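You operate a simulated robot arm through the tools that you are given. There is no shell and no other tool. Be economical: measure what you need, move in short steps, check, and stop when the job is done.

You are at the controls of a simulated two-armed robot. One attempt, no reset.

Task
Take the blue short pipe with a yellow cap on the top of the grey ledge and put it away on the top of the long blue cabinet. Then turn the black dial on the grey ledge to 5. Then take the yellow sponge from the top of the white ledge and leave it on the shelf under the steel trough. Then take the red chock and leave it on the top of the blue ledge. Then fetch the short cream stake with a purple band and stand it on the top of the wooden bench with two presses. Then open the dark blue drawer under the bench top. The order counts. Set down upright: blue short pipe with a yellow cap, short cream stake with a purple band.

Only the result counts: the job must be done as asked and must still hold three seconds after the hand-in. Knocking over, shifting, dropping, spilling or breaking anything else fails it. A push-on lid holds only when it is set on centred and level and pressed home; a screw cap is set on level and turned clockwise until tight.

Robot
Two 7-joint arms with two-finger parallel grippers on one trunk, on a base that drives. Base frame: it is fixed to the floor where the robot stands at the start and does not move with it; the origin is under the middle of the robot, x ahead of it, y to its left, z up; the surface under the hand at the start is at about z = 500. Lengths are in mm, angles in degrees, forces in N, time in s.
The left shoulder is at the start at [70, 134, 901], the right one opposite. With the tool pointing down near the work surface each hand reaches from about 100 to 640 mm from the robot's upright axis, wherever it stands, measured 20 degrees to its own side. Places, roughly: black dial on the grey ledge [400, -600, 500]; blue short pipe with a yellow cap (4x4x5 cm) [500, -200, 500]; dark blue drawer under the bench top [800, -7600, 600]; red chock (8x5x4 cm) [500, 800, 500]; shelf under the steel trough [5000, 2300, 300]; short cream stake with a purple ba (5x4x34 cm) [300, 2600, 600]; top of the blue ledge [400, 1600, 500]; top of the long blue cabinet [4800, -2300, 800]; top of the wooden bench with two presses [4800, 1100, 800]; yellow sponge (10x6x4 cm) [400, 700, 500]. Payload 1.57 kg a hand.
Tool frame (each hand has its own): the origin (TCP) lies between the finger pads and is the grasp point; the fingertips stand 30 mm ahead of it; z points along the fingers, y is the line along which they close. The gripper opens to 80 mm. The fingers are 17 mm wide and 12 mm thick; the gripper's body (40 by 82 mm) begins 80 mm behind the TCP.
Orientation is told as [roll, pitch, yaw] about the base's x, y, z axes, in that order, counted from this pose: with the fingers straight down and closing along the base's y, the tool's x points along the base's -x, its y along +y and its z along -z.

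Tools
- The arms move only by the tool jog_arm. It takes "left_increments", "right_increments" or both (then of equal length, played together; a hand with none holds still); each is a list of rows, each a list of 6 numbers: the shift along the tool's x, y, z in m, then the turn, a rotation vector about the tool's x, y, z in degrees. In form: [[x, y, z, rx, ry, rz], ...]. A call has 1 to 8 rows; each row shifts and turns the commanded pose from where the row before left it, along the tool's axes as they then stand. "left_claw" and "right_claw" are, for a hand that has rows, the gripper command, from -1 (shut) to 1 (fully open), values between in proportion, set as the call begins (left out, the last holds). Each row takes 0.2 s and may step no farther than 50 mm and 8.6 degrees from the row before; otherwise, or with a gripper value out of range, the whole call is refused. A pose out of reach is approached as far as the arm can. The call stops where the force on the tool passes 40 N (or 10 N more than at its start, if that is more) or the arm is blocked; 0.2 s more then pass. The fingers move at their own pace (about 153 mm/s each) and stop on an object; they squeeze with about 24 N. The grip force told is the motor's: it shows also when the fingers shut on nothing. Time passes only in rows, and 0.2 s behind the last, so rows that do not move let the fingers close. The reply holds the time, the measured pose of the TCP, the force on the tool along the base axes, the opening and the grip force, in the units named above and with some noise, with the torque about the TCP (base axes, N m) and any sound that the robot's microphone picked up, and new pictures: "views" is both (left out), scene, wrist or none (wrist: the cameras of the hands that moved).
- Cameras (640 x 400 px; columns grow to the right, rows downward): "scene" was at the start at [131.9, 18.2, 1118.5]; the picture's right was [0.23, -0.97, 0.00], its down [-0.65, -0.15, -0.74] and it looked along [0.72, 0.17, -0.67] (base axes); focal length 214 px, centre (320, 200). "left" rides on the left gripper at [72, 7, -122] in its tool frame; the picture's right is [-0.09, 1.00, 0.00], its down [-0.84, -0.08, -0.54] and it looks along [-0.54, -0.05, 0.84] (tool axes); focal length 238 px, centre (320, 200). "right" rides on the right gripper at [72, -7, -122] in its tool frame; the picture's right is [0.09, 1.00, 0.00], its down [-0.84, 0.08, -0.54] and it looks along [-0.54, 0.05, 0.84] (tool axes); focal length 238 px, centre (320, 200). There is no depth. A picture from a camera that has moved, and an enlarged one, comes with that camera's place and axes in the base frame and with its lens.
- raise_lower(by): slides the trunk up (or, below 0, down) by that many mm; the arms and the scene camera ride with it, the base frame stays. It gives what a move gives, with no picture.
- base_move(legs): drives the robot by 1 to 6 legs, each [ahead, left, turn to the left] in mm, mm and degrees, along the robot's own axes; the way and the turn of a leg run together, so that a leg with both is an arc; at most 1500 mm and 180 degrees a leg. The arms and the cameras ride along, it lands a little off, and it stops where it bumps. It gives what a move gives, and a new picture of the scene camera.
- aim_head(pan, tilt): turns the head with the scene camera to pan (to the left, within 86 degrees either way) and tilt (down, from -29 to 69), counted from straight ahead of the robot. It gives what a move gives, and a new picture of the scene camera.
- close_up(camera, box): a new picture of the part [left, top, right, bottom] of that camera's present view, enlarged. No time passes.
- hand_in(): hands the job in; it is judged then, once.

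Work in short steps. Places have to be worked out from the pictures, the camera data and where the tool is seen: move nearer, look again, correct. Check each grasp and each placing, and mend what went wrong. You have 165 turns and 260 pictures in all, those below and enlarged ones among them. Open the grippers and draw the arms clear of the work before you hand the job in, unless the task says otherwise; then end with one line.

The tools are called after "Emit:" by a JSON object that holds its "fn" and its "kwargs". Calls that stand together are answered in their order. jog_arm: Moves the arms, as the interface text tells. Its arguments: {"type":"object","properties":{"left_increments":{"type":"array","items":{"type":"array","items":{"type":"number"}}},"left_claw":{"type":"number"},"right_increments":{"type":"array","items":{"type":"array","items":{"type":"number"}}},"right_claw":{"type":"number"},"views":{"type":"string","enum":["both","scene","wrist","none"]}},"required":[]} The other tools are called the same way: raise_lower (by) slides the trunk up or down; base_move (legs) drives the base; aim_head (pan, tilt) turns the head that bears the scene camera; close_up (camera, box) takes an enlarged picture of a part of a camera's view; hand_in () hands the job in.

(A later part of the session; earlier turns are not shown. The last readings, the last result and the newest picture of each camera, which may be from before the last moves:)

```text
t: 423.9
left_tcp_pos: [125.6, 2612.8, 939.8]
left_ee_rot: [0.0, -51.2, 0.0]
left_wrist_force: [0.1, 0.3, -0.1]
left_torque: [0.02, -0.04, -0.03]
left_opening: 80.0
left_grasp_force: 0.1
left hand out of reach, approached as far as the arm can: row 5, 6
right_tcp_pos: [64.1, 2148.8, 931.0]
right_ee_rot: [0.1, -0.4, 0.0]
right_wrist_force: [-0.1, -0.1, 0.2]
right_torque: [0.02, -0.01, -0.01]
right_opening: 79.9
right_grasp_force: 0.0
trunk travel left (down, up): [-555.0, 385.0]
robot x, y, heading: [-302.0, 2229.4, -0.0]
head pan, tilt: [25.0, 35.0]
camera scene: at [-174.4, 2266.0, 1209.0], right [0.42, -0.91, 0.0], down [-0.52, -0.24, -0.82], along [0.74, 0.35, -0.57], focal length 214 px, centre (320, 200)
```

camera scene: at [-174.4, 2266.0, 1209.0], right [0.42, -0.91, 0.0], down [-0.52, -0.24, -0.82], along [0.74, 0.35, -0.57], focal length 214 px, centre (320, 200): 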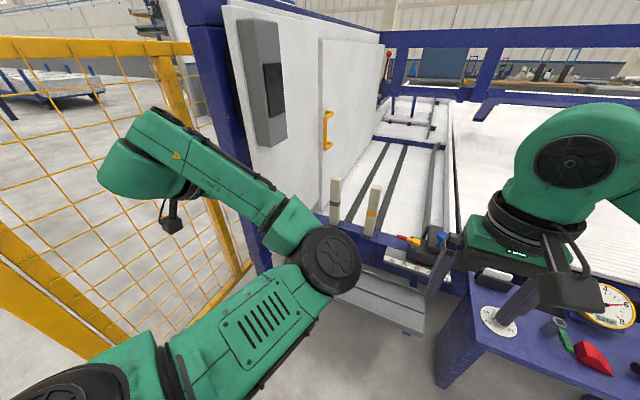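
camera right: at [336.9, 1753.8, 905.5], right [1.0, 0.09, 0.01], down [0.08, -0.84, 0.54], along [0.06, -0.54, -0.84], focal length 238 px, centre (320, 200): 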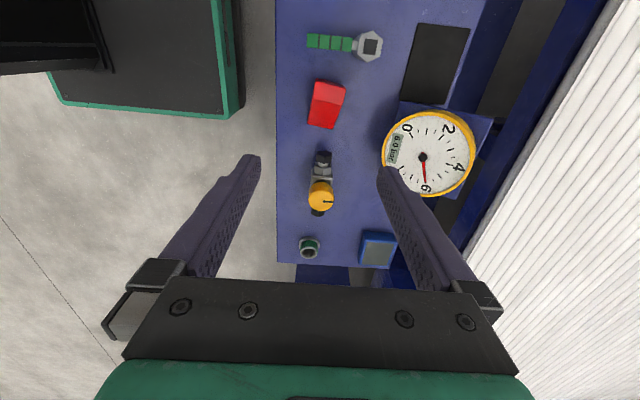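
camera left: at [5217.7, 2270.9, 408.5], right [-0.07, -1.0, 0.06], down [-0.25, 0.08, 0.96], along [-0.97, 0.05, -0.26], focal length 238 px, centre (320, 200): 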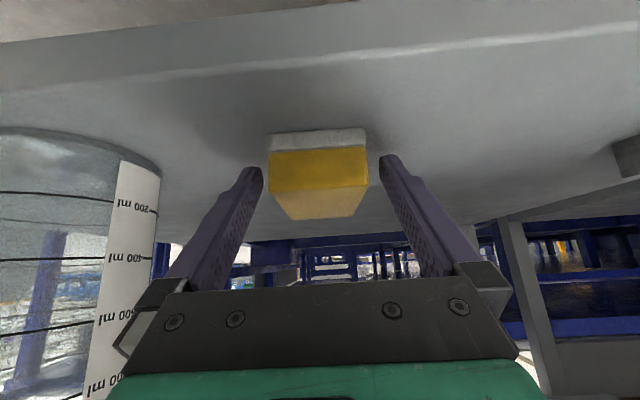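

Tilt works (51°). Lower with the trunk, narrow the fingers to 64 mm, then approach partway.

Emit:
{"fn": "raise_lower", "kwargs": {"by": -250}}

Emit:
{"fn": "jog_arm", "kwargs": {"left_increments": [[0, -0.014, 0, 0, 0, 0], [0, 0, 0, 0, 0, 0]], "left_claw": 0.6, "views": "wrist"}}

```text
t: 426.4
left_tcp_pos: [124.7, 2610.7, 690.3]
left_ee_rot: [0.0, -51.1, 0.1]
left_wrist_force: [0.0, 0.6, 1.1]
left_torque: [0.01, -0.02, 0.0]
left_opening: 79.9
left_grasp_force: 0.1
right_tcp_pos: [63.5, 2148.7, 682.1]
right_ee_rot: [0.2, -0.4, 0.1]
right_wrist_force: [0.6, 0.4, -0.4]
right_torque: [0.02, 0.01, 0.04]
right_opening: 80.1
right_grasp_force: 0.1
trunk travel left (down, up): [-305.0, 635.0]
robot x, y, heading: [-306.4, 2228.6, 0.1]
head pan, tilt: [25.0, 35.0]
```

```text
t: 427.1
left_tcp_pos: [127.1, 2610.7, 690.0]
left_ee_rot: [-0.1, -51.1, 0.1]
left_wrist_force: [-0.7, -0.5, -0.4]
left_torque: [-0.01, -0.04, 0.0]
left_opening: 64.1
left_grasp_force: 0.2
left hand out of reach, approached as far as the arm can: row 1
right_tcp_pos: [63.0, 2148.2, 681.9]
right_ee_rot: [0.3, -0.4, 0.0]
right_wrist_force: [0.5, 0.4, -0.4]
right_torque: [-0.01, 0.01, 0.0]
right_opening: 80.2
right_grasp_force: 0.1
trunk travel left (down, up): [-305.0, 635.0]
robot x, y, heading: [-300.2, 2226.3, -0.1]
head pan, tilt: [25.0, 35.0]
camera left: at [-13.6, 2617.4, 710.9], right [0.06, 1.0, 0.07], down [0.1, -0.08, 0.99], along [0.99, -0.05, -0.11], focal length 238 px, centre (320, 200)
```

left: 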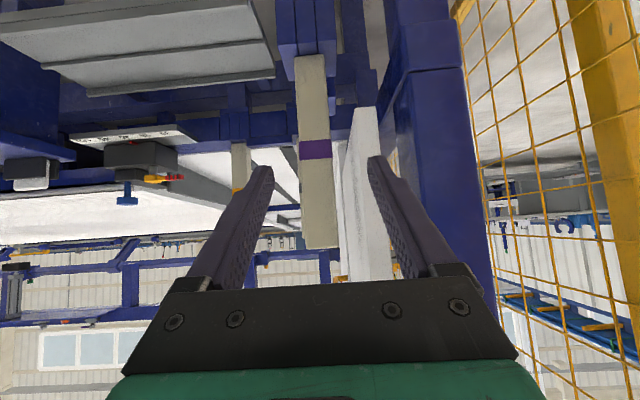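

Stake is at y≈2600 (48 mm wide). The arm is at a limit sideways, so I strafe with the base: 10 right, 100 ahead, then check.

Emit:
{"fn": "base_move", "kwargs": {"legs": [[100, -10, 0]]}}

Emit:
{"fn": "close_up", "kwargs": {"camera": "left", "box": [120, 0, 520, 300]}}

```text
t: 428.2
left_tcp_pos: [227.8, 2599.4, 690.2]
left_ee_rot: [0.0, -51.1, 0.1]
left_wrist_force: [-0.9, 0.1, 0.3]
left_torque: [0.01, -0.02, 0.03]
left_opening: 64.1
left_grasp_force: 0.1
right_tcp_pos: [164.1, 2139.1, 682.7]
right_ee_rot: [0.3, -0.5, 0.0]
right_wrist_force: [1.0, 0.5, -0.1]
right_torque: [-0.01, 0.03, 0.01]
right_opening: 80.0
right_grasp_force: 0.1
trunk travel left (down, up): [-305.0, 635.0]
robot x, y, heading: [-206.0, 2219.9, -0.0]
head pan, tilt: [25.0, 35.0]
camera scene: at [-73.8, 2255.5, 958.8], right [0.42, -0.91, 0.0], down [-0.52, -0.24, -0.82], along [0.74, 0.35, -0.57], focal length 214 px, centre (320, 200)
```

scene: 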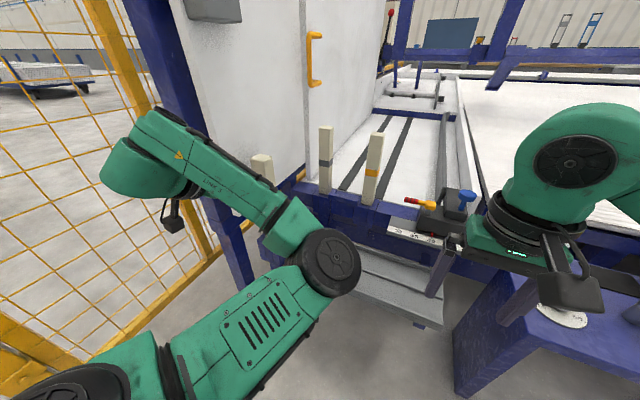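

```text
1.33 times, centred on (320, 150) of left
camera zoom: at [86.8, 2607.2, 710.6], right [0.06, 1.0, 0.07], down [0.1, -0.08, 0.99], along [0.99, -0.05, -0.11], focal length 318 px, centre (320, 267)
```

zoom: 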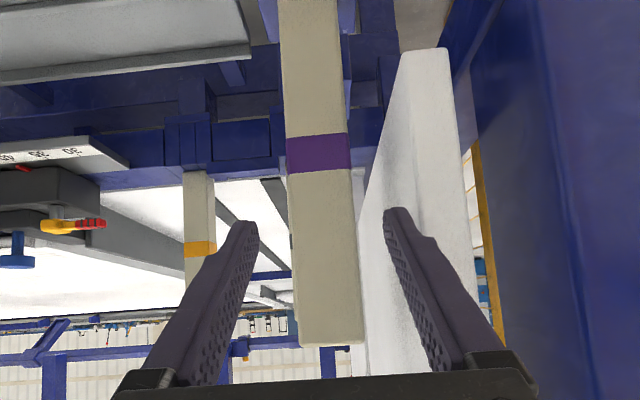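

Stake x≈312, panel ≈2657, finger outer ≈2643. Drive the last 82 mm.

Emit:
{"fn": "base_move", "kwargs": {"legs": [[82, 0, 0]]}}

Emit:
{"fn": "close_up", "kwargs": {"camera": "left", "box": [120, 0, 520, 300]}}

```text
t: 429.3
left_tcp_pos: [310.3, 2599.7, 691.0]
left_ee_rot: [0.0, -51.2, 0.0]
left_wrist_force: [1.0, -0.1, -0.7]
left_torque: [0.03, -0.04, 0.0]
left_opening: 64.3
left_grasp_force: 0.0
right_tcp_pos: [244.9, 2136.9, 682.4]
right_ee_rot: [0.2, -0.4, 0.0]
right_wrist_force: [-0.2, 0.8, -0.8]
right_torque: [0.02, 0.02, 0.0]
right_opening: 80.1
right_grasp_force: 0.0
trunk travel left (down, up): [-305.0, 635.0]
robot x, y, heading: [-122.1, 2218.5, -0.2]
head pan, tilt: [25.0, 35.0]
camera scene: at [8.4, 2255.4, 958.8], right [0.42, -0.91, 0.0], down [-0.52, -0.24, -0.82], along [0.74, 0.35, -0.57], focal length 214 px, centre (320, 200)
```

scene: 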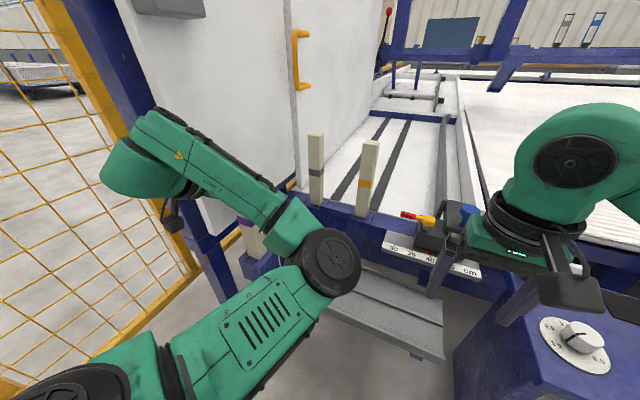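

```text
1.33 times, centred on (320, 150) of left
camera zoom: at [169.1, 2607.0, 710.6], right [0.06, 1.0, 0.07], down [0.1, -0.08, 0.99], along [0.99, -0.05, -0.11], focal length 318 px, centre (320, 267)
```

zoom: 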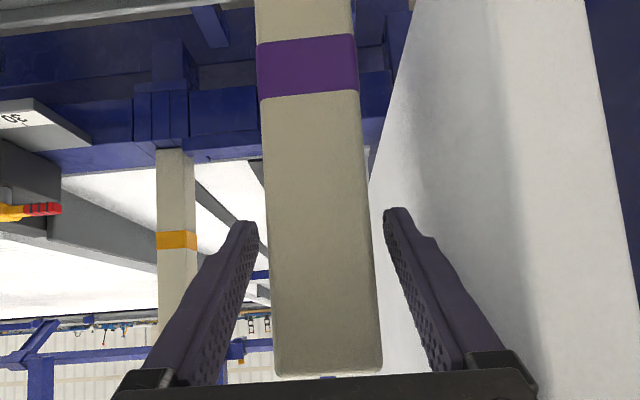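

Stake sits between the fingers. Close.

Emit:
{"fn": "jog_arm", "kwargs": {"left_increments": [[0, 0, 0, 0, 0, 0], [0, 0, 0, 0, 0, 0], [0, 0, 0, 0, 0, 0]], "left_claw": -1, "views": "wrist"}}

```text
t: 430.1
left_tcp_pos: [309.2, 2598.5, 689.9]
left_ee_rot: [-0.2, -51.1, 0.2]
left_wrist_force: [-0.8, 0.1, 0.8]
left_torque: [-0.11, 0.19, -0.04]
left_opening: 44.2
left_grasp_force: 23.5
right_tcp_pos: [245.2, 2136.8, 682.5]
right_ee_rot: [0.2, -0.4, 0.0]
right_wrist_force: [0.0, -0.6, 0.6]
right_torque: [-0.01, -0.03, -0.01]
right_opening: 79.9
right_grasp_force: 0.1
trunk travel left (down, up): [-305.0, 635.0]
robot x, y, heading: [-121.1, 2218.7, -0.1]
head pan, tilt: [25.0, 35.0]
camera left: at [168.5, 2607.0, 710.8], right [0.06, 1.0, 0.07], down [0.1, -0.08, 0.99], along [0.99, -0.05, -0.11], focal length 238 px, centre (320, 200)
```

left: 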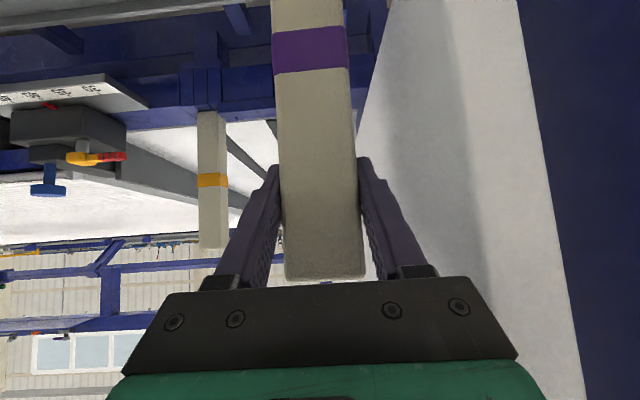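

Gripped (44 mm). Raise with the trunk to draw it out of the socket.

Emit:
{"fn": "raise_lower", "kwargs": {"by": 110}}

Emit:
{"fn": "close_up", "kwargs": {"camera": "left", "box": [0, 0, 640, 400]}}

```text
t: 431.5
left_tcp_pos: [309.8, 2600.2, 799.4]
left_ee_rot: [0.0, -51.1, 0.2]
left_wrist_force: [0.6, 0.1, -3.5]
left_torque: [0.0, 0.0, -0.05]
left_opening: 44.0
left_grasp_force: 23.5
right_tcp_pos: [246.0, 2138.8, 791.8]
right_ee_rot: [0.3, -0.5, 0.0]
right_wrist_force: [0.5, -1.4, 0.2]
right_torque: [-0.02, 0.03, -0.02]
right_opening: 79.9
right_grasp_force: 0.1
trunk travel left (down, up): [-415.0, 525.0]
robot x, y, heading: [-122.3, 2220.1, -0.0]
head pan, tilt: [25.0, 35.0]
```

```text
1.00 times, centred on (320, 200) of left (not enlarged: the box is as wide or as high as the picture)
camera zoom: at [169.1, 2607.3, 820.5], right [0.06, 1.0, 0.07], down [0.1, -0.08, 0.99], along [0.99, -0.05, -0.11], focal length 238 px, centre (320, 200)
```

zoom: 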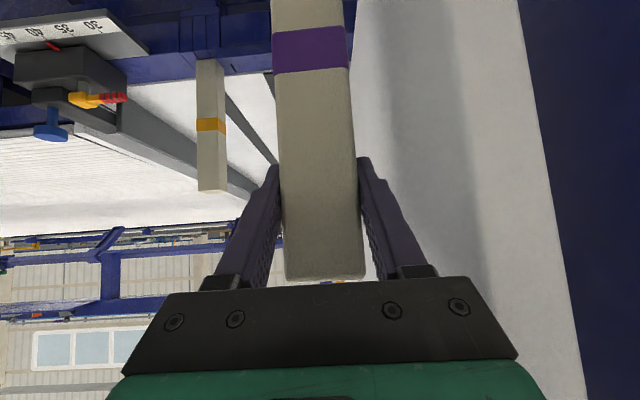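

Out of the socket and upright. Raise further, back away and drive the left aisle again.

Emit:
{"fn": "raise_lower", "kwargs": {"by": 130}}

Emit:
{"fn": "base_move", "kwargs": {"legs": [[-780, 0, 0], [0, 0, 90], [1480, 0, 0]]}}

```text
t: 432.7
left_tcp_pos: [307.8, 2600.1, 902.7]
left_ee_rot: [-1.5, -50.0, 1.3]
left_wrist_force: [-2.1, 1.1, -5.7]
left_torque: [-0.13, -0.33, -0.05]
left_opening: 43.9
left_grasp_force: 24.3
right_tcp_pos: [245.8, 2138.1, 901.9]
right_ee_rot: [0.2, -0.4, 0.0]
right_wrist_force: [-0.5, -0.3, 0.1]
right_torque: [-0.02, -0.03, 0.0]
right_opening: 80.0
right_grasp_force: 0.1
trunk travel left (down, up): [-524.0, 416.0]
robot x, y, heading: [-120.7, 2220.0, 0.1]
head pan, tilt: [25.0, 35.0]
stopped: the force on the tool passed its limit at 71 N (the readings are from after the stop); the commanded pose is now the measured one
```

```text
t: 447.6
left_tcp_pos: [-1289.2, 4125.0, 902.1]
left_ee_rot: [-1.2, -50.0, 91.6]
left_wrist_force: [-0.1, 0.3, -3.1]
left_torque: [0.0, -0.02, -0.02]
left_opening: 43.5
left_grasp_force: 24.0
right_tcp_pos: [-828.4, 4066.7, 902.3]
right_ee_rot: [0.0, -0.4, 90.5]
right_wrist_force: [-0.1, -0.7, 0.7]
right_torque: [-0.01, 0.03, 0.01]
right_opening: 80.2
right_grasp_force: 0.1
trunk travel left (down, up): [-524.0, 416.0]
robot x, y, heading: [-903.6, 3695.1, 90.5]
head pan, tilt: [25.0, 35.0]
camera scene: at [-943.3, 3827.0, 1178.1], right [0.9, 0.43, 0.0], down [0.25, -0.52, -0.82], along [-0.35, 0.74, -0.57], focal length 214 px, centre (320, 200)
```

scene: 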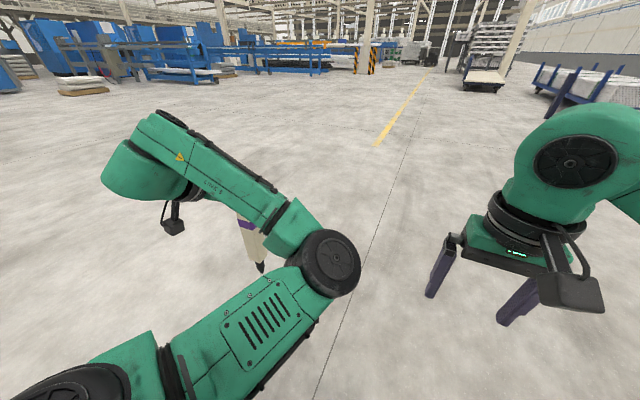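

The raise stopped on a force; I check the stake in the hand now.

Emit:
{"fn": "close_up", "kwargs": {"camera": "scene", "box": [180, 160, 340, 300]}}

Emit:
{"fn": "close_up", "kwargs": {"camera": "left", "box": [0, 0, 640, 400]}}

Emit:
{"fn": "close_up", "kwargs": {"camera": "right", "box": [0, 0, 640, 400]}}

```text
2.86 times, centred on (260, 230) of scene
camera zoom: at [-943.3, 3827.0, 1178.1], right [0.9, 0.43, 0.0], down [0.25, -0.52, -0.82], along [-0.35, 0.74, -0.57], focal length 613 px, centre (491, 114)
```

zoom: 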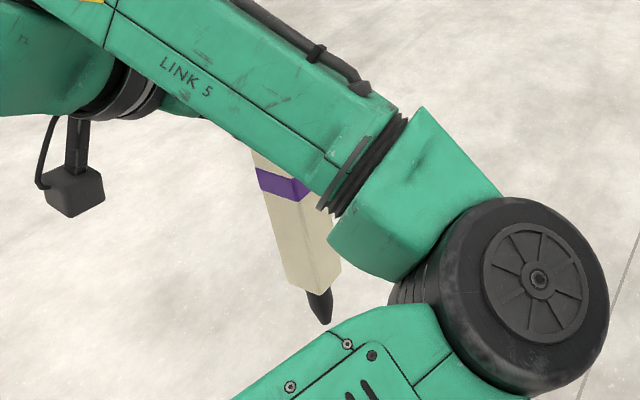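

```text
1.00 times, centred on (320, 200) of left (not enlarged: the box is as wide or as high as the picture)
camera zoom: at [-1295.1, 3984.9, 925.7], right [-1.0, 0.05, 0.06], down [0.06, 0.12, 0.99], along [0.04, 0.99, -0.13], focal length 238 px, centre (320, 200)
```

zoom: 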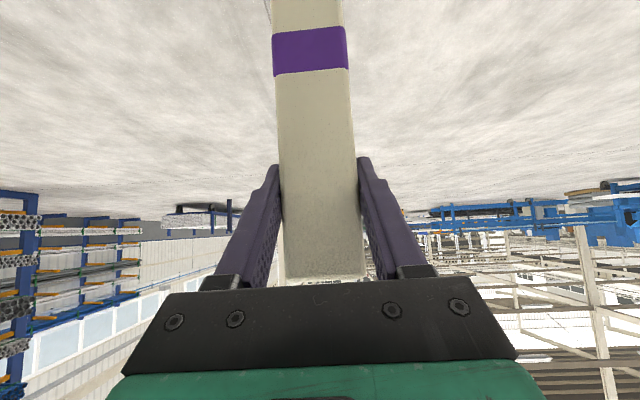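

```text
1.00 times, centred on (320, 200) of right (not enlarged: the box is as wide or as high as the picture)
camera zoom: at [-820.6, 3993.5, 1023.5], right [-0.99, -0.1, 0.0], down [-0.08, 0.83, 0.55], along [-0.06, 0.55, -0.84], focal length 238 px, centre (320, 200)
```

zoom: 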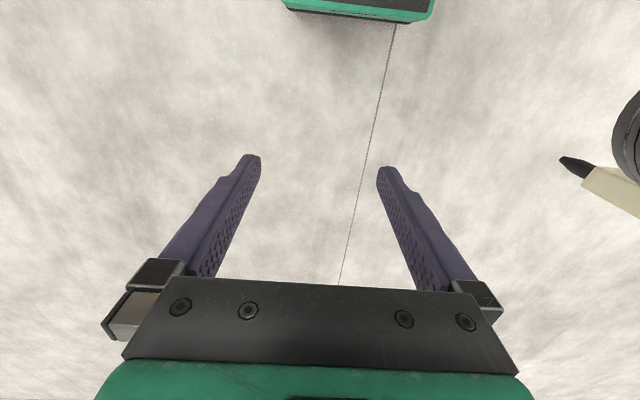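

The stake has a narrow peg at its foot; it's held firmly and upright. Continue along the aisle.

Emit:
{"fn": "aim_head", "kwargs": {"pan": 0, "tilt": 20}}

Emit:
{"fn": "base_move", "kwargs": {"legs": [[60, 0, 0], [0, 0, -90.5], [1500, 0, 0], [1500, 0, 0]]}}

```text
t: 448.5
left_tcp_pos: [-1289.2, 4124.3, 902.7]
left_ee_rot: [-1.3, -50.0, 91.5]
left_wrist_force: [-0.7, -0.4, -2.5]
left_torque: [-0.03, 0.02, -0.01]
left_opening: 43.7
left_grasp_force: 23.8
right_tcp_pos: [-827.0, 4066.5, 901.0]
right_ee_rot: [0.2, -0.4, 90.5]
right_wrist_force: [0.1, -0.5, -0.1]
right_torque: [0.0, -0.03, 0.01]
right_opening: 80.3
right_grasp_force: 0.0
trunk travel left (down, up): [-524.0, 416.0]
robot x, y, heading: [-906.0, 3698.3, 90.6]
head pan, tilt: [0.0, 20.0]
camera scene: at [-906.3, 3840.5, 1202.0], right [1.0, 0.01, 0.0], down [0.0, -0.34, -0.94], along [-0.01, 0.94, -0.34], focal length 214 px, centre (320, 200)
```

scene: 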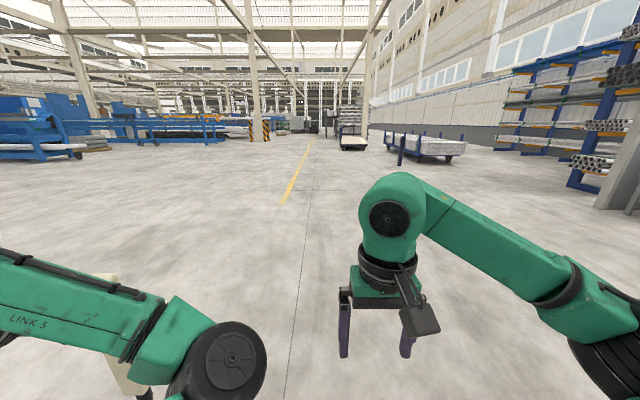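

```text
t: 467.3
left_tcp_pos: [2512.6, 4084.6, 902.1]
left_ee_rot: [-1.3, -49.9, -0.5]
left_wrist_force: [0.3, 0.9, -3.1]
left_torque: [0.0, 0.02, -0.01]
left_opening: 43.9
left_grasp_force: 24.0
right_tcp_pos: [2438.0, 3626.6, 901.5]
right_ee_rot: [0.3, -0.4, -1.6]
right_wrist_force: [0.1, 0.3, -0.2]
right_torque: [0.02, 0.02, -0.03]
right_opening: 80.2
right_grasp_force: 0.1
trunk travel left (down, up): [-524.0, 416.0]
robot x, y, heading: [2068.9, 3719.0, -1.7]
head pan, tilt: [0.0, 20.0]
camera scene: at [2216.3, 3712.3, 1202.0], right [-0.03, -1.0, 0.0], down [-0.34, 0.01, -0.94], along [0.94, -0.03, -0.34], focal length 214 px, centre (320, 200)
```

scene: 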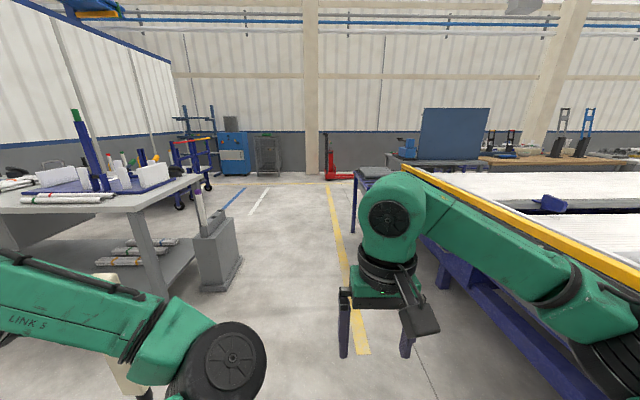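

Continue to the wall-side lane and down to where I turned before.

Emit:
{"fn": "base_move", "kwargs": {"legs": [[0, 0, 1.7], [1500, 0, 0], [1500, 0, 0], [850, 0, 0], [0, 0, -90], [1300, 0, 0]]}}

Emit:
{"fn": "base_move", "kwargs": {"legs": [[0, 0, -90]]}}

```text
t: 496.2
left_tcp_pos: [6298.8, 1983.3, 902.0]
left_ee_rot: [-1.3, -50.1, -89.3]
left_wrist_force: [0.3, -0.2, -2.9]
left_torque: [0.01, 0.03, -0.01]
left_opening: 44.0
left_grasp_force: 24.8
right_tcp_pos: [5839.3, 2047.1, 901.3]
right_ee_rot: [0.2, -0.4, -90.3]
right_wrist_force: [-0.2, -0.1, -0.8]
right_torque: [-0.02, 0.01, 0.05]
right_opening: 80.1
right_grasp_force: 0.0
trunk travel left (down, up): [-524.0, 416.0]
robot x, y, heading: [5922.7, 2414.8, -90.2]
head pan, tilt: [0.0, 20.0]
camera scene: at [5920.6, 2271.0, 1202.0], right [-1.0, 0.01, 0.0], down [0.0, 0.34, -0.94], along [-0.01, -0.94, -0.34], focal length 214 px, centre (320, 200)
```

scene: 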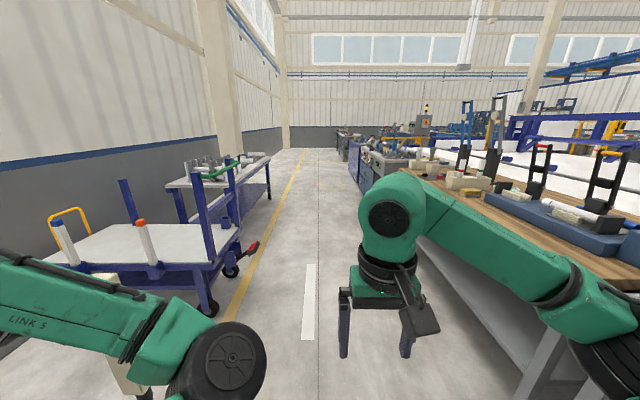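

```text
t: 500.5
left_tcp_pos: [5489.2, 2037.6, 901.6]
left_ee_rot: [-1.3, -50.0, -179.2]
left_wrist_force: [0.0, -0.6, -3.3]
left_torque: [0.02, -0.04, -0.01]
left_opening: 43.9
left_grasp_force: 23.7
right_tcp_pos: [5553.0, 2498.8, 901.8]
right_ee_rot: [0.3, -0.4, 179.6]
right_wrist_force: [-0.3, 0.4, 0.7]
right_torque: [-0.01, 0.0, 0.04]
right_opening: 80.0
right_grasp_force: 0.2
trunk travel left (down, up): [-524.0, 416.0]
robot x, y, heading: [5917.4, 2416.6, 179.8]
head pan, tilt: [0.0, 20.0]
camera scene: at [5777.3, 2415.5, 1202.0], right [0.01, 1.0, 0.0], down [0.34, 0.0, -0.94], along [-0.94, 0.01, -0.34], focal length 214 px, centre (320, 200)
```

scene: 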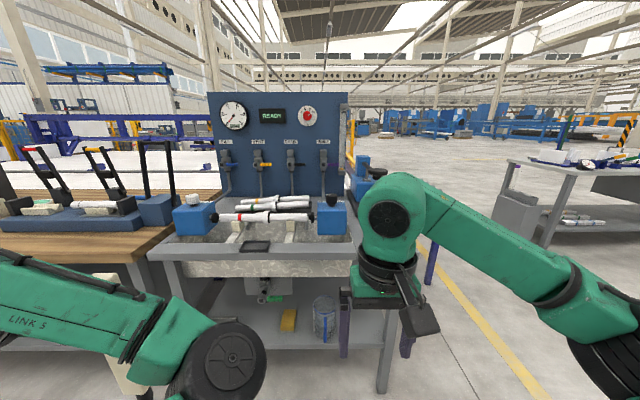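

Strafe left along the bench to see its top.

Emit:
{"fn": "base_move", "kwargs": {"legs": [[0, 850, 0.2]]}}

Emit:
{"fn": "aim_head", "kwargs": {"pan": 0, "tilt": 30}}

```text
t: 505.0
left_tcp_pos: [5483.4, 1188.5, 901.5]
left_ee_rot: [-1.4, -50.0, -179.4]
left_wrist_force: [0.2, -0.6, -2.5]
left_torque: [-0.02, -0.01, -0.03]
left_opening: 44.0
left_grasp_force: 23.4
right_tcp_pos: [5547.6, 1647.6, 901.3]
right_ee_rot: [0.2, -0.3, 179.6]
right_wrist_force: [-0.5, -0.2, 0.3]
right_torque: [0.01, 0.02, 0.0]
right_opening: 80.0
right_grasp_force: 0.1
trunk travel left (down, up): [-524.0, 416.0]
robot x, y, heading: [5912.5, 1565.7, 179.6]
head pan, tilt: [0.0, 20.0]
camera scene: at [5771.8, 1565.2, 1202.0], right [0.01, 1.0, 0.0], down [0.34, 0.0, -0.94], along [-0.94, 0.01, -0.34], focal length 214 px, centre (320, 200)
```

scene: 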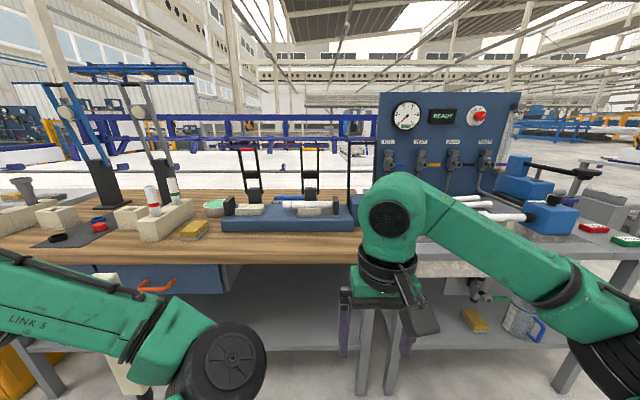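

```text
t: 505.7
left_tcp_pos: [5483.8, 1188.5, 902.3]
left_ee_rot: [-1.3, -50.0, -179.3]
left_wrist_force: [0.1, 0.4, -2.7]
left_torque: [0.01, -0.01, 0.0]
left_opening: 43.9
left_grasp_force: 23.5
right_tcp_pos: [5546.4, 1648.6, 901.3]
right_ee_rot: [0.3, -0.4, 179.7]
right_wrist_force: [0.4, 0.2, 0.9]
right_torque: [0.01, -0.01, 0.02]
right_opening: 80.0
right_grasp_force: 0.1
trunk travel left (down, up): [-524.0, 416.0]
robot x, y, heading: [5913.3, 1564.4, 179.4]
head pan, tilt: [0.0, 30.0]
camera scene: at [5774.5, 1565.5, 1186.0], right [0.01, 1.0, 0.0], down [0.5, 0.0, -0.87], along [-0.87, 0.01, -0.5], focal length 214 px, centre (320, 200)
```

scene: 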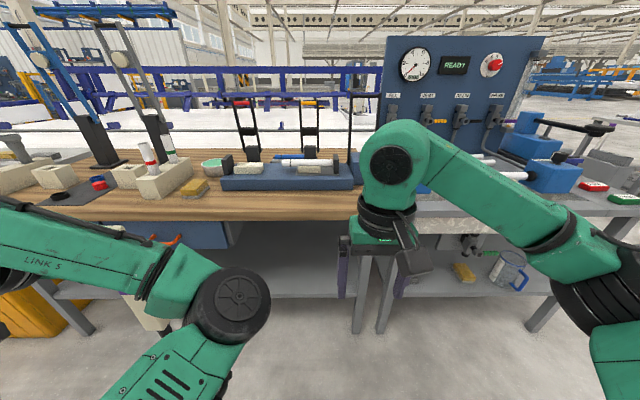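

Emit:
{"fn": "close_up", "kwargs": {"camera": "scene", "box": [0, 80, 240, 240]}}

Emit:
{"fn": "close_up", "kwargs": {"camera": "scene", "box": [170, 90, 390, 240]}}

```text
2.50 times, centred on (120, 160) of scene
camera zoom: at [5774.5, 1565.5, 1186.0], right [0.01, 1.0, 0.0], down [0.5, 0.0, -0.87], along [-0.87, 0.01, -0.5], focal length 536 px, centre (820, 300)
```

zoom: 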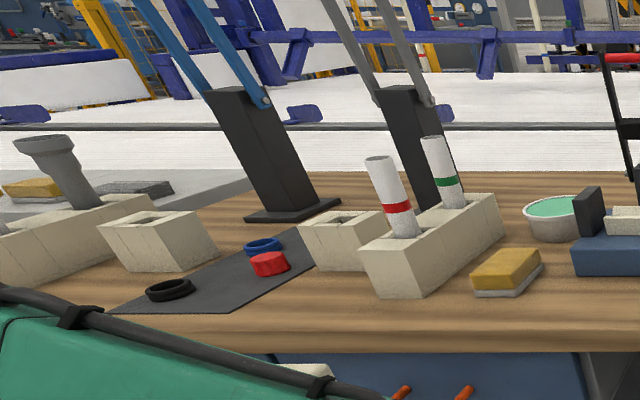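

```text
2.67 times, centred on (280, 165) of scene
camera zoom: at [5774.5, 1565.5, 1186.0], right [0.01, 1.0, 0.0], down [0.5, 0.0, -0.87], along [-0.87, 0.01, -0.5], focal length 572 px, centre (427, 293)
```

zoom: 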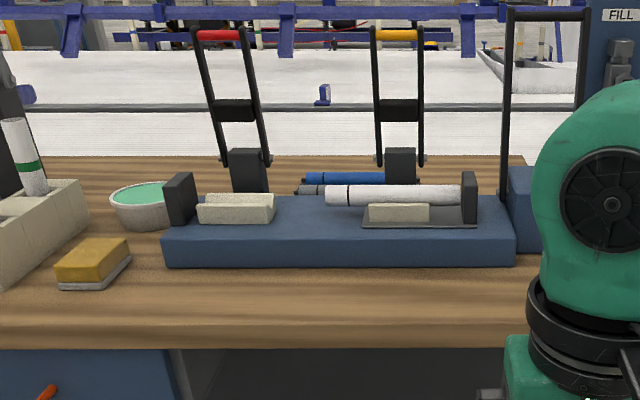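

Several cream blocks with holes sit on the bench. I want a better look at the stake's foot: yaw the right hand left so its camera sees it.

Emit:
{"fn": "jog_arm", "kwargs": {"right_increments": [[0, 0, 0, 0, 0, -8.4], [0, 0, 0, 0, 0, -8.4], [0, 0, 0, 0, 0, -8.4], [0, 0, 0, 0, 0, -8.4], [0, 0, 0, 0, 0, -8.4]], "views": "wrist"}}

```text
t: 506.9
left_tcp_pos: [5482.9, 1188.8, 901.9]
left_ee_rot: [-1.5, -50.0, -179.3]
left_wrist_force: [0.9, 0.7, -3.3]
left_torque: [0.01, 0.0, 0.0]
left_opening: 43.9
left_grasp_force: 23.8
right_tcp_pos: [5547.0, 1649.2, 901.4]
right_ee_rot: [-0.1, -0.6, -138.2]
right_wrist_force: [0.5, 0.6, 0.1]
right_torque: [0.04, 0.02, -0.01]
right_opening: 80.0
right_grasp_force: 0.1
trunk travel left (down, up): [-524.0, 416.0]
robot x, y, heading: [5914.0, 1567.0, 179.8]
head pan, tilt: [0.0, 30.0]
camera right: at [5596.1, 1701.7, 1023.4], right [0.73, -0.68, 0.0], down [-0.57, -0.61, 0.55], along [-0.38, -0.4, -0.84], focal length 238 px, centre (320, 200)
```

right: 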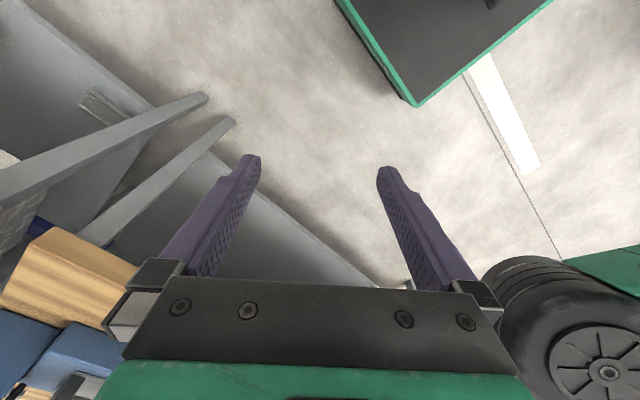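

Emit:
{"fn": "close_up", "kwargs": {"camera": "scene", "box": [30, 155, 190, 220]}}

Emit:
{"fn": "close_up", "kwargs": {"camera": "scene", "box": [60, 240, 260, 370]}}

```text
4.00 times, centred on (110, 188) of scene
camera zoom: at [5774.5, 1565.4, 1186.0], right [0.01, 1.0, 0.0], down [0.5, 0.0, -0.87], along [-0.87, 0.01, -0.5], focal length 858 px, centre (1160, 250)
```

zoom: 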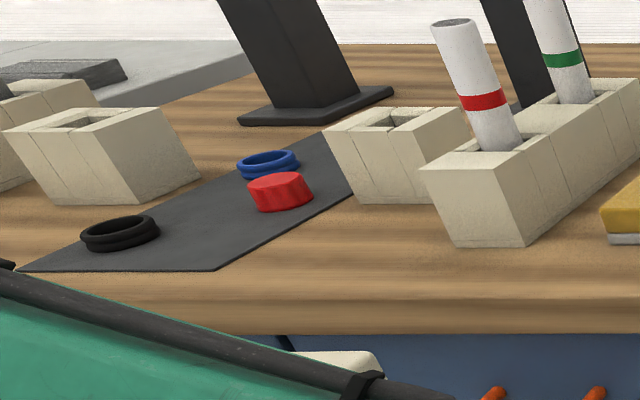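

```text
3.08 times, centred on (160, 305) of scene
camera zoom: at [5774.5, 1565.4, 1186.0], right [0.01, 1.0, 0.0], down [0.5, 0.0, -0.87], along [-0.87, 0.01, -0.5], focal length 660 px, centre (812, -123)
```

zoom: 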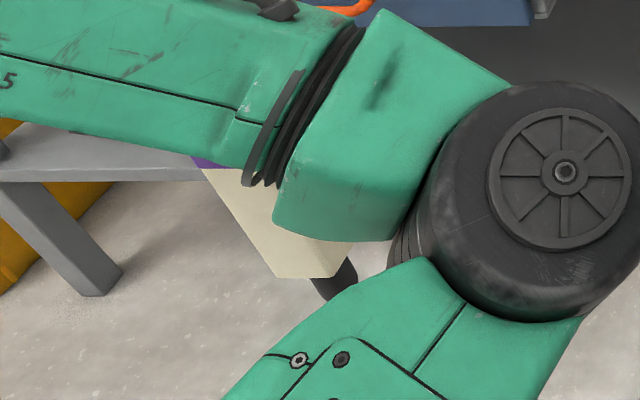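

The stake's body foot is ~240 mm and peg tip ~292 mm below the TCP, so it needs one of the socket blocks. I raise the trunk, shift left, and look into the blocks from above.

Emit:
{"fn": "jog_arm", "kwargs": {"right_increments": [[0.02, 0, 0, 0, 0, 8.4], [0.02, 0, 0, 0, 0, 8.4], [0, 0, 0, 0, 0, 8.4], [0, 0, 0, 0, 0, 8.4], [0, 0, 0, 0, 0, 8.4]], "views": "none"}}

Emit:
{"fn": "raise_lower", "kwargs": {"by": 330}}

Emit:
{"fn": "base_move", "kwargs": {"legs": [[0, 420, 0], [300, 0, 0]]}}

Emit:
{"fn": "aim_head", "kwargs": {"pan": 20, "tilt": 50}}

```text
t: 508.1
left_tcp_pos: [5482.4, 1187.8, 901.5]
left_ee_rot: [-1.4, -49.9, -179.3]
left_wrist_force: [0.5, 0.3, -3.4]
left_torque: [-0.02, 0.01, 0.0]
left_opening: 43.9
left_grasp_force: 23.6
right_tcp_pos: [5579.8, 1672.6, 901.6]
right_ee_rot: [0.2, -0.4, 179.5]
right_wrist_force: [-0.4, 0.3, -0.1]
right_torque: [0.02, 0.02, -0.03]
right_opening: 80.0
right_grasp_force: 0.0
trunk travel left (down, up): [-524.0, 416.0]
robot x, y, heading: [5915.9, 1562.1, 179.5]
head pan, tilt: [0.0, 30.0]
```

```text
t: 511.3
left_tcp_pos: [5483.1, 1186.7, 1231.8]
left_ee_rot: [-1.4, -50.1, -179.2]
left_wrist_force: [-0.1, -0.1, -3.9]
left_torque: [0.0, 0.01, 0.0]
left_opening: 43.9
left_grasp_force: 24.2
right_tcp_pos: [5578.6, 1672.4, 1231.2]
right_ee_rot: [0.2, -0.4, 179.7]
right_wrist_force: [0.1, -0.5, 0.4]
right_torque: [-0.01, 0.0, 0.0]
right_opening: 79.9
right_grasp_force: 0.1
trunk travel left (down, up): [-854.0, 86.0]
robot x, y, heading: [5914.2, 1561.4, 179.7]
head pan, tilt: [0.0, 30.0]
```

```text
t: 515.5
left_tcp_pos: [5184.4, 772.9, 1232.5]
left_ee_rot: [-1.4, -50.1, -179.2]
left_wrist_force: [1.0, 0.3, -2.9]
left_torque: [0.0, 0.0, -0.02]
left_opening: 43.8
left_grasp_force: 24.1
right_tcp_pos: [5279.5, 1258.4, 1232.2]
right_ee_rot: [0.2, -0.6, 179.8]
right_wrist_force: [0.0, -0.7, -0.8]
right_torque: [0.03, 0.05, 0.02]
right_opening: 80.1
right_grasp_force: 0.0
trunk travel left (down, up): [-854.0, 86.0]
robot x, y, heading: [5613.2, 1147.9, 179.7]
head pan, tilt: [0.0, 30.0]
camera scene: at [5475.5, 1150.7, 1516.3], right [0.01, 1.0, 0.0], down [0.5, 0.0, -0.87], along [-0.87, 0.01, -0.5], focal length 214 px, centre (320, 200)
```

scene: 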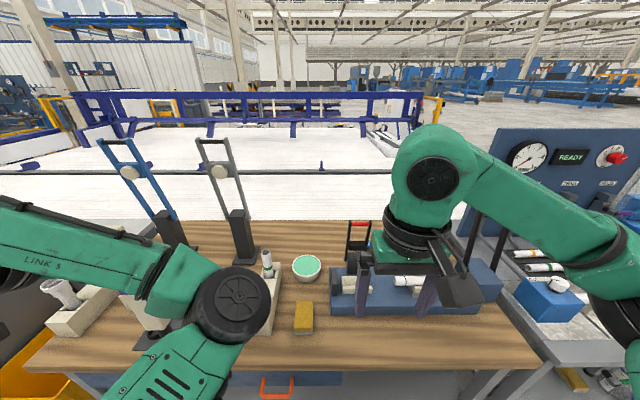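

```text
t: 516.4
left_tcp_pos: [5181.3, 773.6, 1230.8]
left_ee_rot: [-1.4, -50.0, -179.2]
left_wrist_force: [-0.6, 0.4, -3.4]
left_torque: [-0.01, -0.06, 0.01]
left_opening: 43.7
left_grasp_force: 24.0
right_tcp_pos: [5276.9, 1257.6, 1231.1]
right_ee_rot: [0.3, -0.4, 179.7]
right_wrist_force: [-0.4, -0.1, -1.3]
right_torque: [-0.02, -0.01, 0.0]
right_opening: 79.9
right_grasp_force: 0.1
trunk travel left (down, up): [-854.0, 86.0]
robot x, y, heading: [5618.6, 1150.1, 179.8]
head pan, tilt: [20.0, 50.0]
camera scene: at [5489.8, 1124.5, 1486.4], right [-0.34, 0.94, 0.0], down [0.72, 0.26, -0.64], along [-0.61, -0.22, -0.77], focal length 214 px, centre (320, 200)
```

scene: 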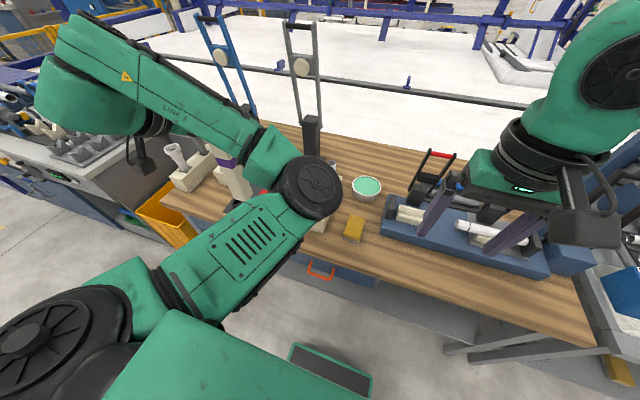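

The arm blocks the view; I strafe left so the right wrist camera looks down on the blocks.

Emit:
{"fn": "base_move", "kwargs": {"legs": [[0, 400, 0]]}}

Emit:
{"fn": "close_up", "kwargs": {"camera": "right", "box": [0, 0, 640, 400]}}

```text
t: 518.9
left_tcp_pos: [5178.4, 377.2, 1233.2]
left_ee_rot: [-1.2, -50.0, -179.4]
left_wrist_force: [-0.3, -0.1, -3.4]
left_torque: [-0.02, -0.03, -0.01]
left_opening: 43.9
left_grasp_force: 24.6
right_tcp_pos: [5276.0, 862.4, 1231.5]
right_ee_rot: [0.3, -0.4, 179.7]
right_wrist_force: [-0.4, -1.0, 0.6]
right_torque: [0.0, 0.0, -0.02]
right_opening: 80.2
right_grasp_force: 0.0
trunk travel left (down, up): [-854.0, 86.0]
robot x, y, heading: [5611.4, 755.5, 179.6]
head pan, tilt: [20.0, 50.0]
camera scene: at [5488.2, 728.6, 1486.5], right [-0.34, 0.94, 0.0], down [0.72, 0.26, -0.64], along [-0.6, -0.22, -0.77], focal length 214 px, centre (320, 200)
```

scene: 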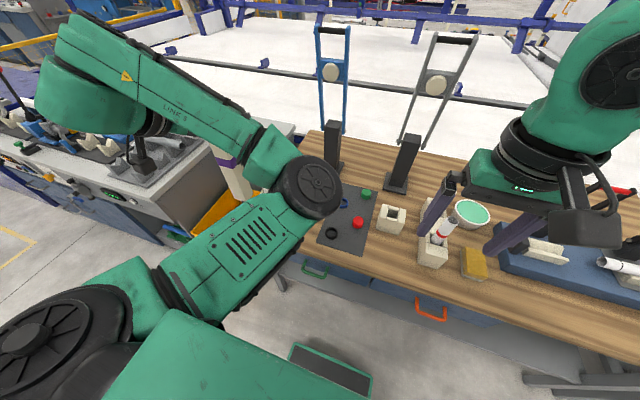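

```text
1.00 times, centred on (320, 200) of right (not enlarged: the box is as wide or as high as the picture)
camera zoom: at [5346.6, 868.4, 1353.4], right [0.09, -1.0, 0.0], down [-0.83, -0.07, 0.55], along [-0.55, -0.05, -0.84], focal length 238 px, centre (320, 200)
```

zoom: 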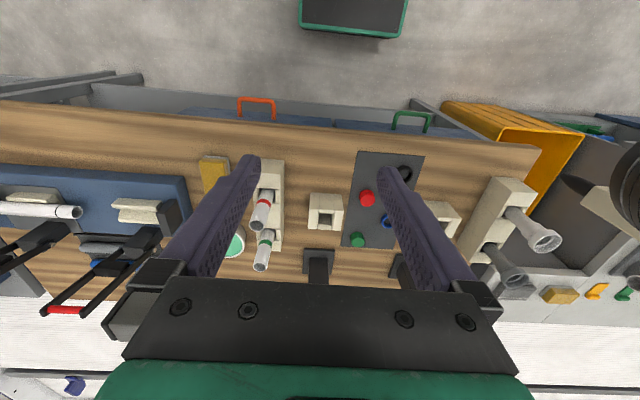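

Emit:
{"fn": "close_up", "kwargs": {"camera": "right", "box": [250, 150, 400, 260]}}

Emit:
{"fn": "close_up", "kwargs": {"camera": "scene", "box": [340, 160, 480, 270]}}

```text
3.64 times, centred on (325, 205) of right
camera zoom: at [5346.6, 868.4, 1353.4], right [0.09, -1.0, 0.0], down [-0.83, -0.07, 0.55], along [-0.55, -0.05, -0.84], focal length 867 px, centre (302, 182)
```

zoom: 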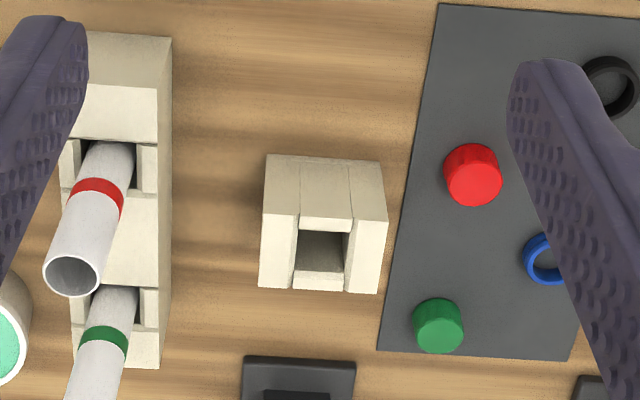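

```text
3.64 times, centred on (410, 215) of scene
camera zoom: at [5488.2, 728.6, 1486.5], right [-0.34, 0.94, 0.0], down [0.72, 0.26, -0.64], along [-0.6, -0.22, -0.77], focal length 780 px, centre (-7, 146)
```

zoom: 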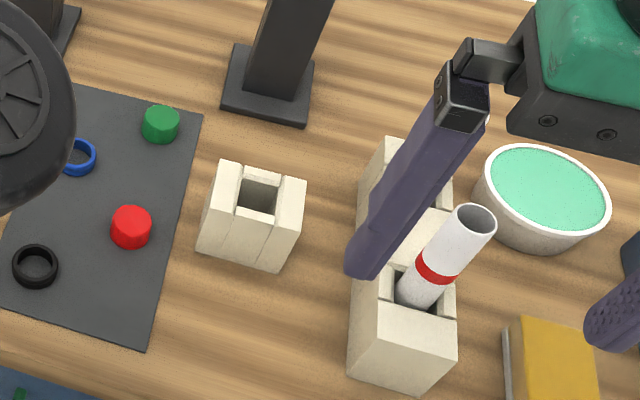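

Block B has a socket hole at about (4966, 820), top z≈856 – the peg fits and the stake's body can rest on it. First restore the exact grip orientation (vertical stake), then line up.

Emit:
{"fn": "jog_arm", "kwargs": {"left_increments": [[0, 0, 0, -1.3, 0, 0], [0, 0, 0, 0, -1.1, 0], [0, 0, 0, 0.78, 0, 0.63], [0, 0, 0, 0, 0, 0]], "views": "none"}}

Emit:
{"fn": "base_move", "kwargs": {"legs": [[0, -440, 0.3]]}}

```text
t: 519.9
left_tcp_pos: [5179.1, 374.4, 1231.9]
left_ee_rot: [-0.2, -51.0, 179.8]
left_wrist_force: [-1.3, 0.2, -2.5]
left_torque: [-0.02, 0.0, -0.02]
left_opening: 44.3
left_grasp_force: 23.5
right_tcp_pos: [5274.3, 859.8, 1229.8]
right_ee_rot: [0.3, -0.4, 179.7]
right_wrist_force: [0.0, -1.2, -0.5]
right_torque: [-0.01, -0.01, 0.04]
right_opening: 80.0
right_grasp_force: 0.0
trunk travel left (down, up): [-854.0, 86.0]
robot x, y, heading: [5611.2, 752.0, 179.8]
head pan, tilt: [20.0, 50.0]
```

```text
t: 522.6
left_tcp_pos: [5181.1, 814.5, 1231.2]
left_ee_rot: [-0.2, -51.1, -180.0]
left_wrist_force: [-1.0, -0.8, -2.3]
left_torque: [0.02, -0.06, 0.0]
left_opening: 44.0
left_grasp_force: 24.1
right_tcp_pos: [5277.2, 1301.9, 1232.5]
right_ee_rot: [0.2, -0.5, 179.7]
right_wrist_force: [0.0, -0.4, -0.3]
right_torque: [0.0, 0.02, 0.01]
right_opening: 79.9
right_grasp_force: 0.0
trunk travel left (down, up): [-854.0, 86.0]
robot x, y, heading: [5613.8, 1198.7, 179.6]
head pan, tilt: [20.0, 50.0]
camera scene: at [5490.7, 1167.9, 1486.4], right [-0.34, 0.94, 0.0], down [0.72, 0.26, -0.64], along [-0.6, -0.22, -0.77], focal length 214 px, centre (320, 200)
```

scene: 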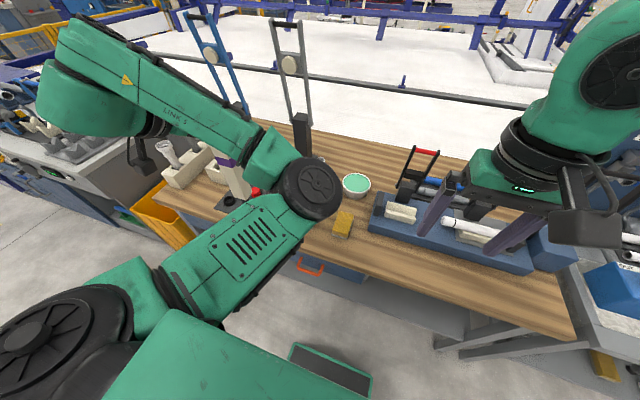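

Emit:
{"fn": "close_up", "kwargs": {"camera": "scene", "box": [190, 140, 290, 210]}}

Emit:
{"fn": "close_up", "kwargs": {"camera": "left", "box": [200, 0, 440, 300]}}

```text
5.71 times, centred on (240, 175) of scene
camera zoom: at [5490.7, 1167.9, 1486.4], right [-0.34, 0.94, 0.0], down [0.72, 0.26, -0.64], along [-0.6, -0.22, -0.77], focal length 1226 px, centre (777, 343)
```

zoom: 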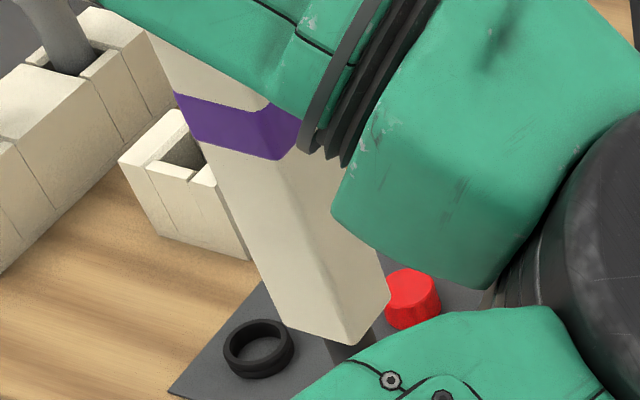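

```text
1.33 times, centred on (320, 150) of left
camera zoom: at [5320.8, 808.0, 1252.4], right [-0.06, -1.0, 0.07], down [-0.1, 0.08, 0.99], along [-0.99, 0.05, -0.11], focal length 318 px, centre (320, 267)
```

zoom: 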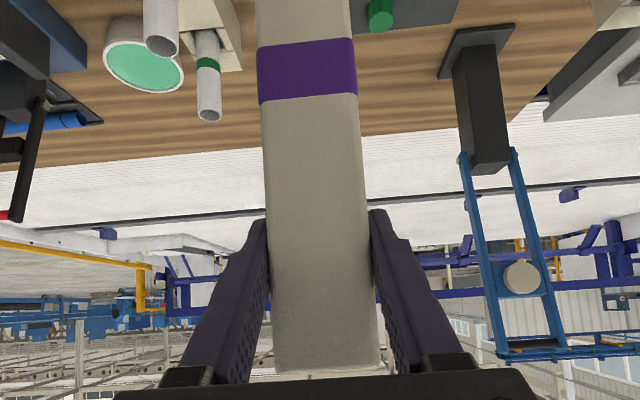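

The zoom shows the stake's foot (≈210 mm below TCP) and block B behind. I drive ahead 200 and then check alignment with the same view.

Emit:
{"fn": "base_move", "kwargs": {"legs": [[203, -5, 0.2]]}}

Emit:
{"fn": "close_up", "kwargs": {"camera": "scene", "box": [190, 140, 290, 210]}}

```text
t: 524.2
left_tcp_pos: [4985.5, 819.8, 1233.5]
left_ee_rot: [-0.2, -51.3, -180.0]
left_wrist_force: [0.3, 0.6, -1.5]
left_torque: [-0.02, -0.01, 0.0]
left_opening: 43.6
left_grasp_force: 24.3
right_tcp_pos: [5079.8, 1307.2, 1232.8]
right_ee_rot: [0.1, -0.6, -179.9]
right_wrist_force: [0.3, 0.3, 0.6]
right_torque: [0.0, 0.02, 0.0]
right_opening: 80.0
right_grasp_force: 0.1
trunk travel left (down, up): [-854.0, 86.0]
robot x, y, heading: [5411.2, 1205.0, 179.7]
head pan, tilt: [20.0, 50.0]
camera scene: at [5294.2, 1175.0, 1486.9], right [-0.34, 0.94, 0.0], down [0.72, 0.26, -0.64], along [-0.61, -0.22, -0.76], focal length 214 px, centre (320, 200)
```

scene: 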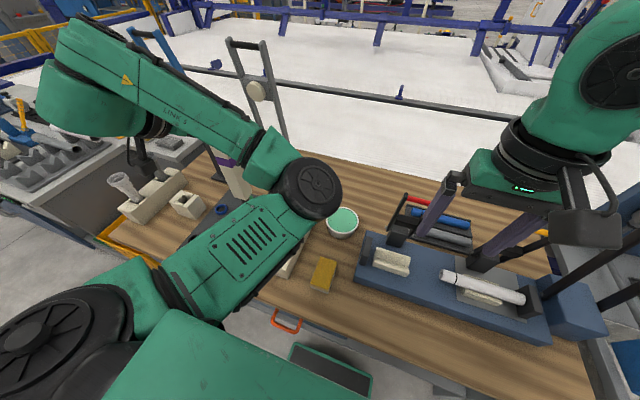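

```text
5.71 times, centred on (240, 175) of scene
camera zoom: at [5294.2, 1175.0, 1486.9], right [-0.34, 0.94, 0.0], down [0.72, 0.26, -0.64], along [-0.61, -0.22, -0.76], focal length 1226 px, centre (777, 343)
```

zoom: 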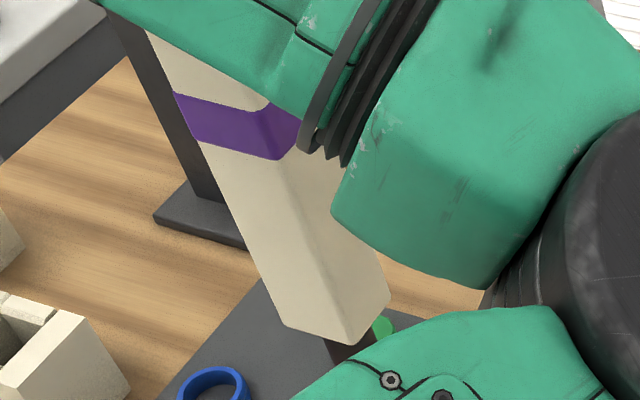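

Block B is hidden under the arm from here. Nudge 9 mm forward and lower until the tip is just above the block, then check.

Emit:
{"fn": "jog_arm", "kwargs": {"left_increments": [[-0.0057, 0, 0.007, 0, 0, 0], [0, 0, 0, 0, 0, 0]], "views": "none"}}

Emit:
{"fn": "raise_lower", "kwargs": {"by": -60}}

Emit:
{"fn": "close_up", "kwargs": {"camera": "scene", "box": [190, 140, 290, 210]}}

```text
t: 524.8
left_tcp_pos: [4973.4, 820.6, 1231.9]
left_ee_rot: [0.0, -51.2, -179.9]
left_wrist_force: [-0.5, -0.6, -3.3]
left_torque: [0.02, -0.02, 0.03]
left_opening: 44.0
left_grasp_force: 24.4
right_tcp_pos: [5077.9, 1306.5, 1233.5]
right_ee_rot: [0.2, -0.5, -179.9]
right_wrist_force: [0.1, 0.2, -0.8]
right_torque: [0.01, 0.01, 0.0]
right_opening: 79.8
right_grasp_force: 0.0
trunk travel left (down, up): [-854.0, 86.0]
robot x, y, heading: [5410.4, 1205.4, 179.8]
head pan, tilt: [20.0, 50.0]
```

```text
t: 525.8
left_tcp_pos: [4972.3, 820.3, 1171.7]
left_ee_rot: [-0.2, -51.2, -180.0]
left_wrist_force: [0.6, 0.2, -3.6]
left_torque: [-0.03, -0.02, -0.01]
left_opening: 43.9
left_grasp_force: 24.2
right_tcp_pos: [5075.8, 1307.9, 1171.6]
right_ee_rot: [0.3, -0.5, -180.0]
right_wrist_force: [-0.6, -0.7, -1.0]
right_torque: [-0.01, 0.02, 0.0]
right_opening: 80.2
right_grasp_force: 0.1
trunk travel left (down, up): [-794.0, 146.0]
robot x, y, heading: [5412.5, 1201.1, 179.9]
head pan, tilt: [20.0, 50.0]
```

```text
5.71 times, centred on (240, 175) of scene
camera zoom: at [5289.9, 1175.0, 1426.4], right [-0.34, 0.94, 0.0], down [0.72, 0.26, -0.64], along [-0.6, -0.22, -0.77], focal length 1226 px, centre (777, 343)
```

zoom: 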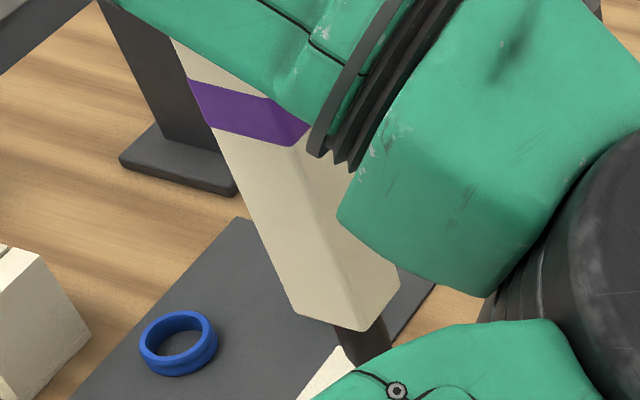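

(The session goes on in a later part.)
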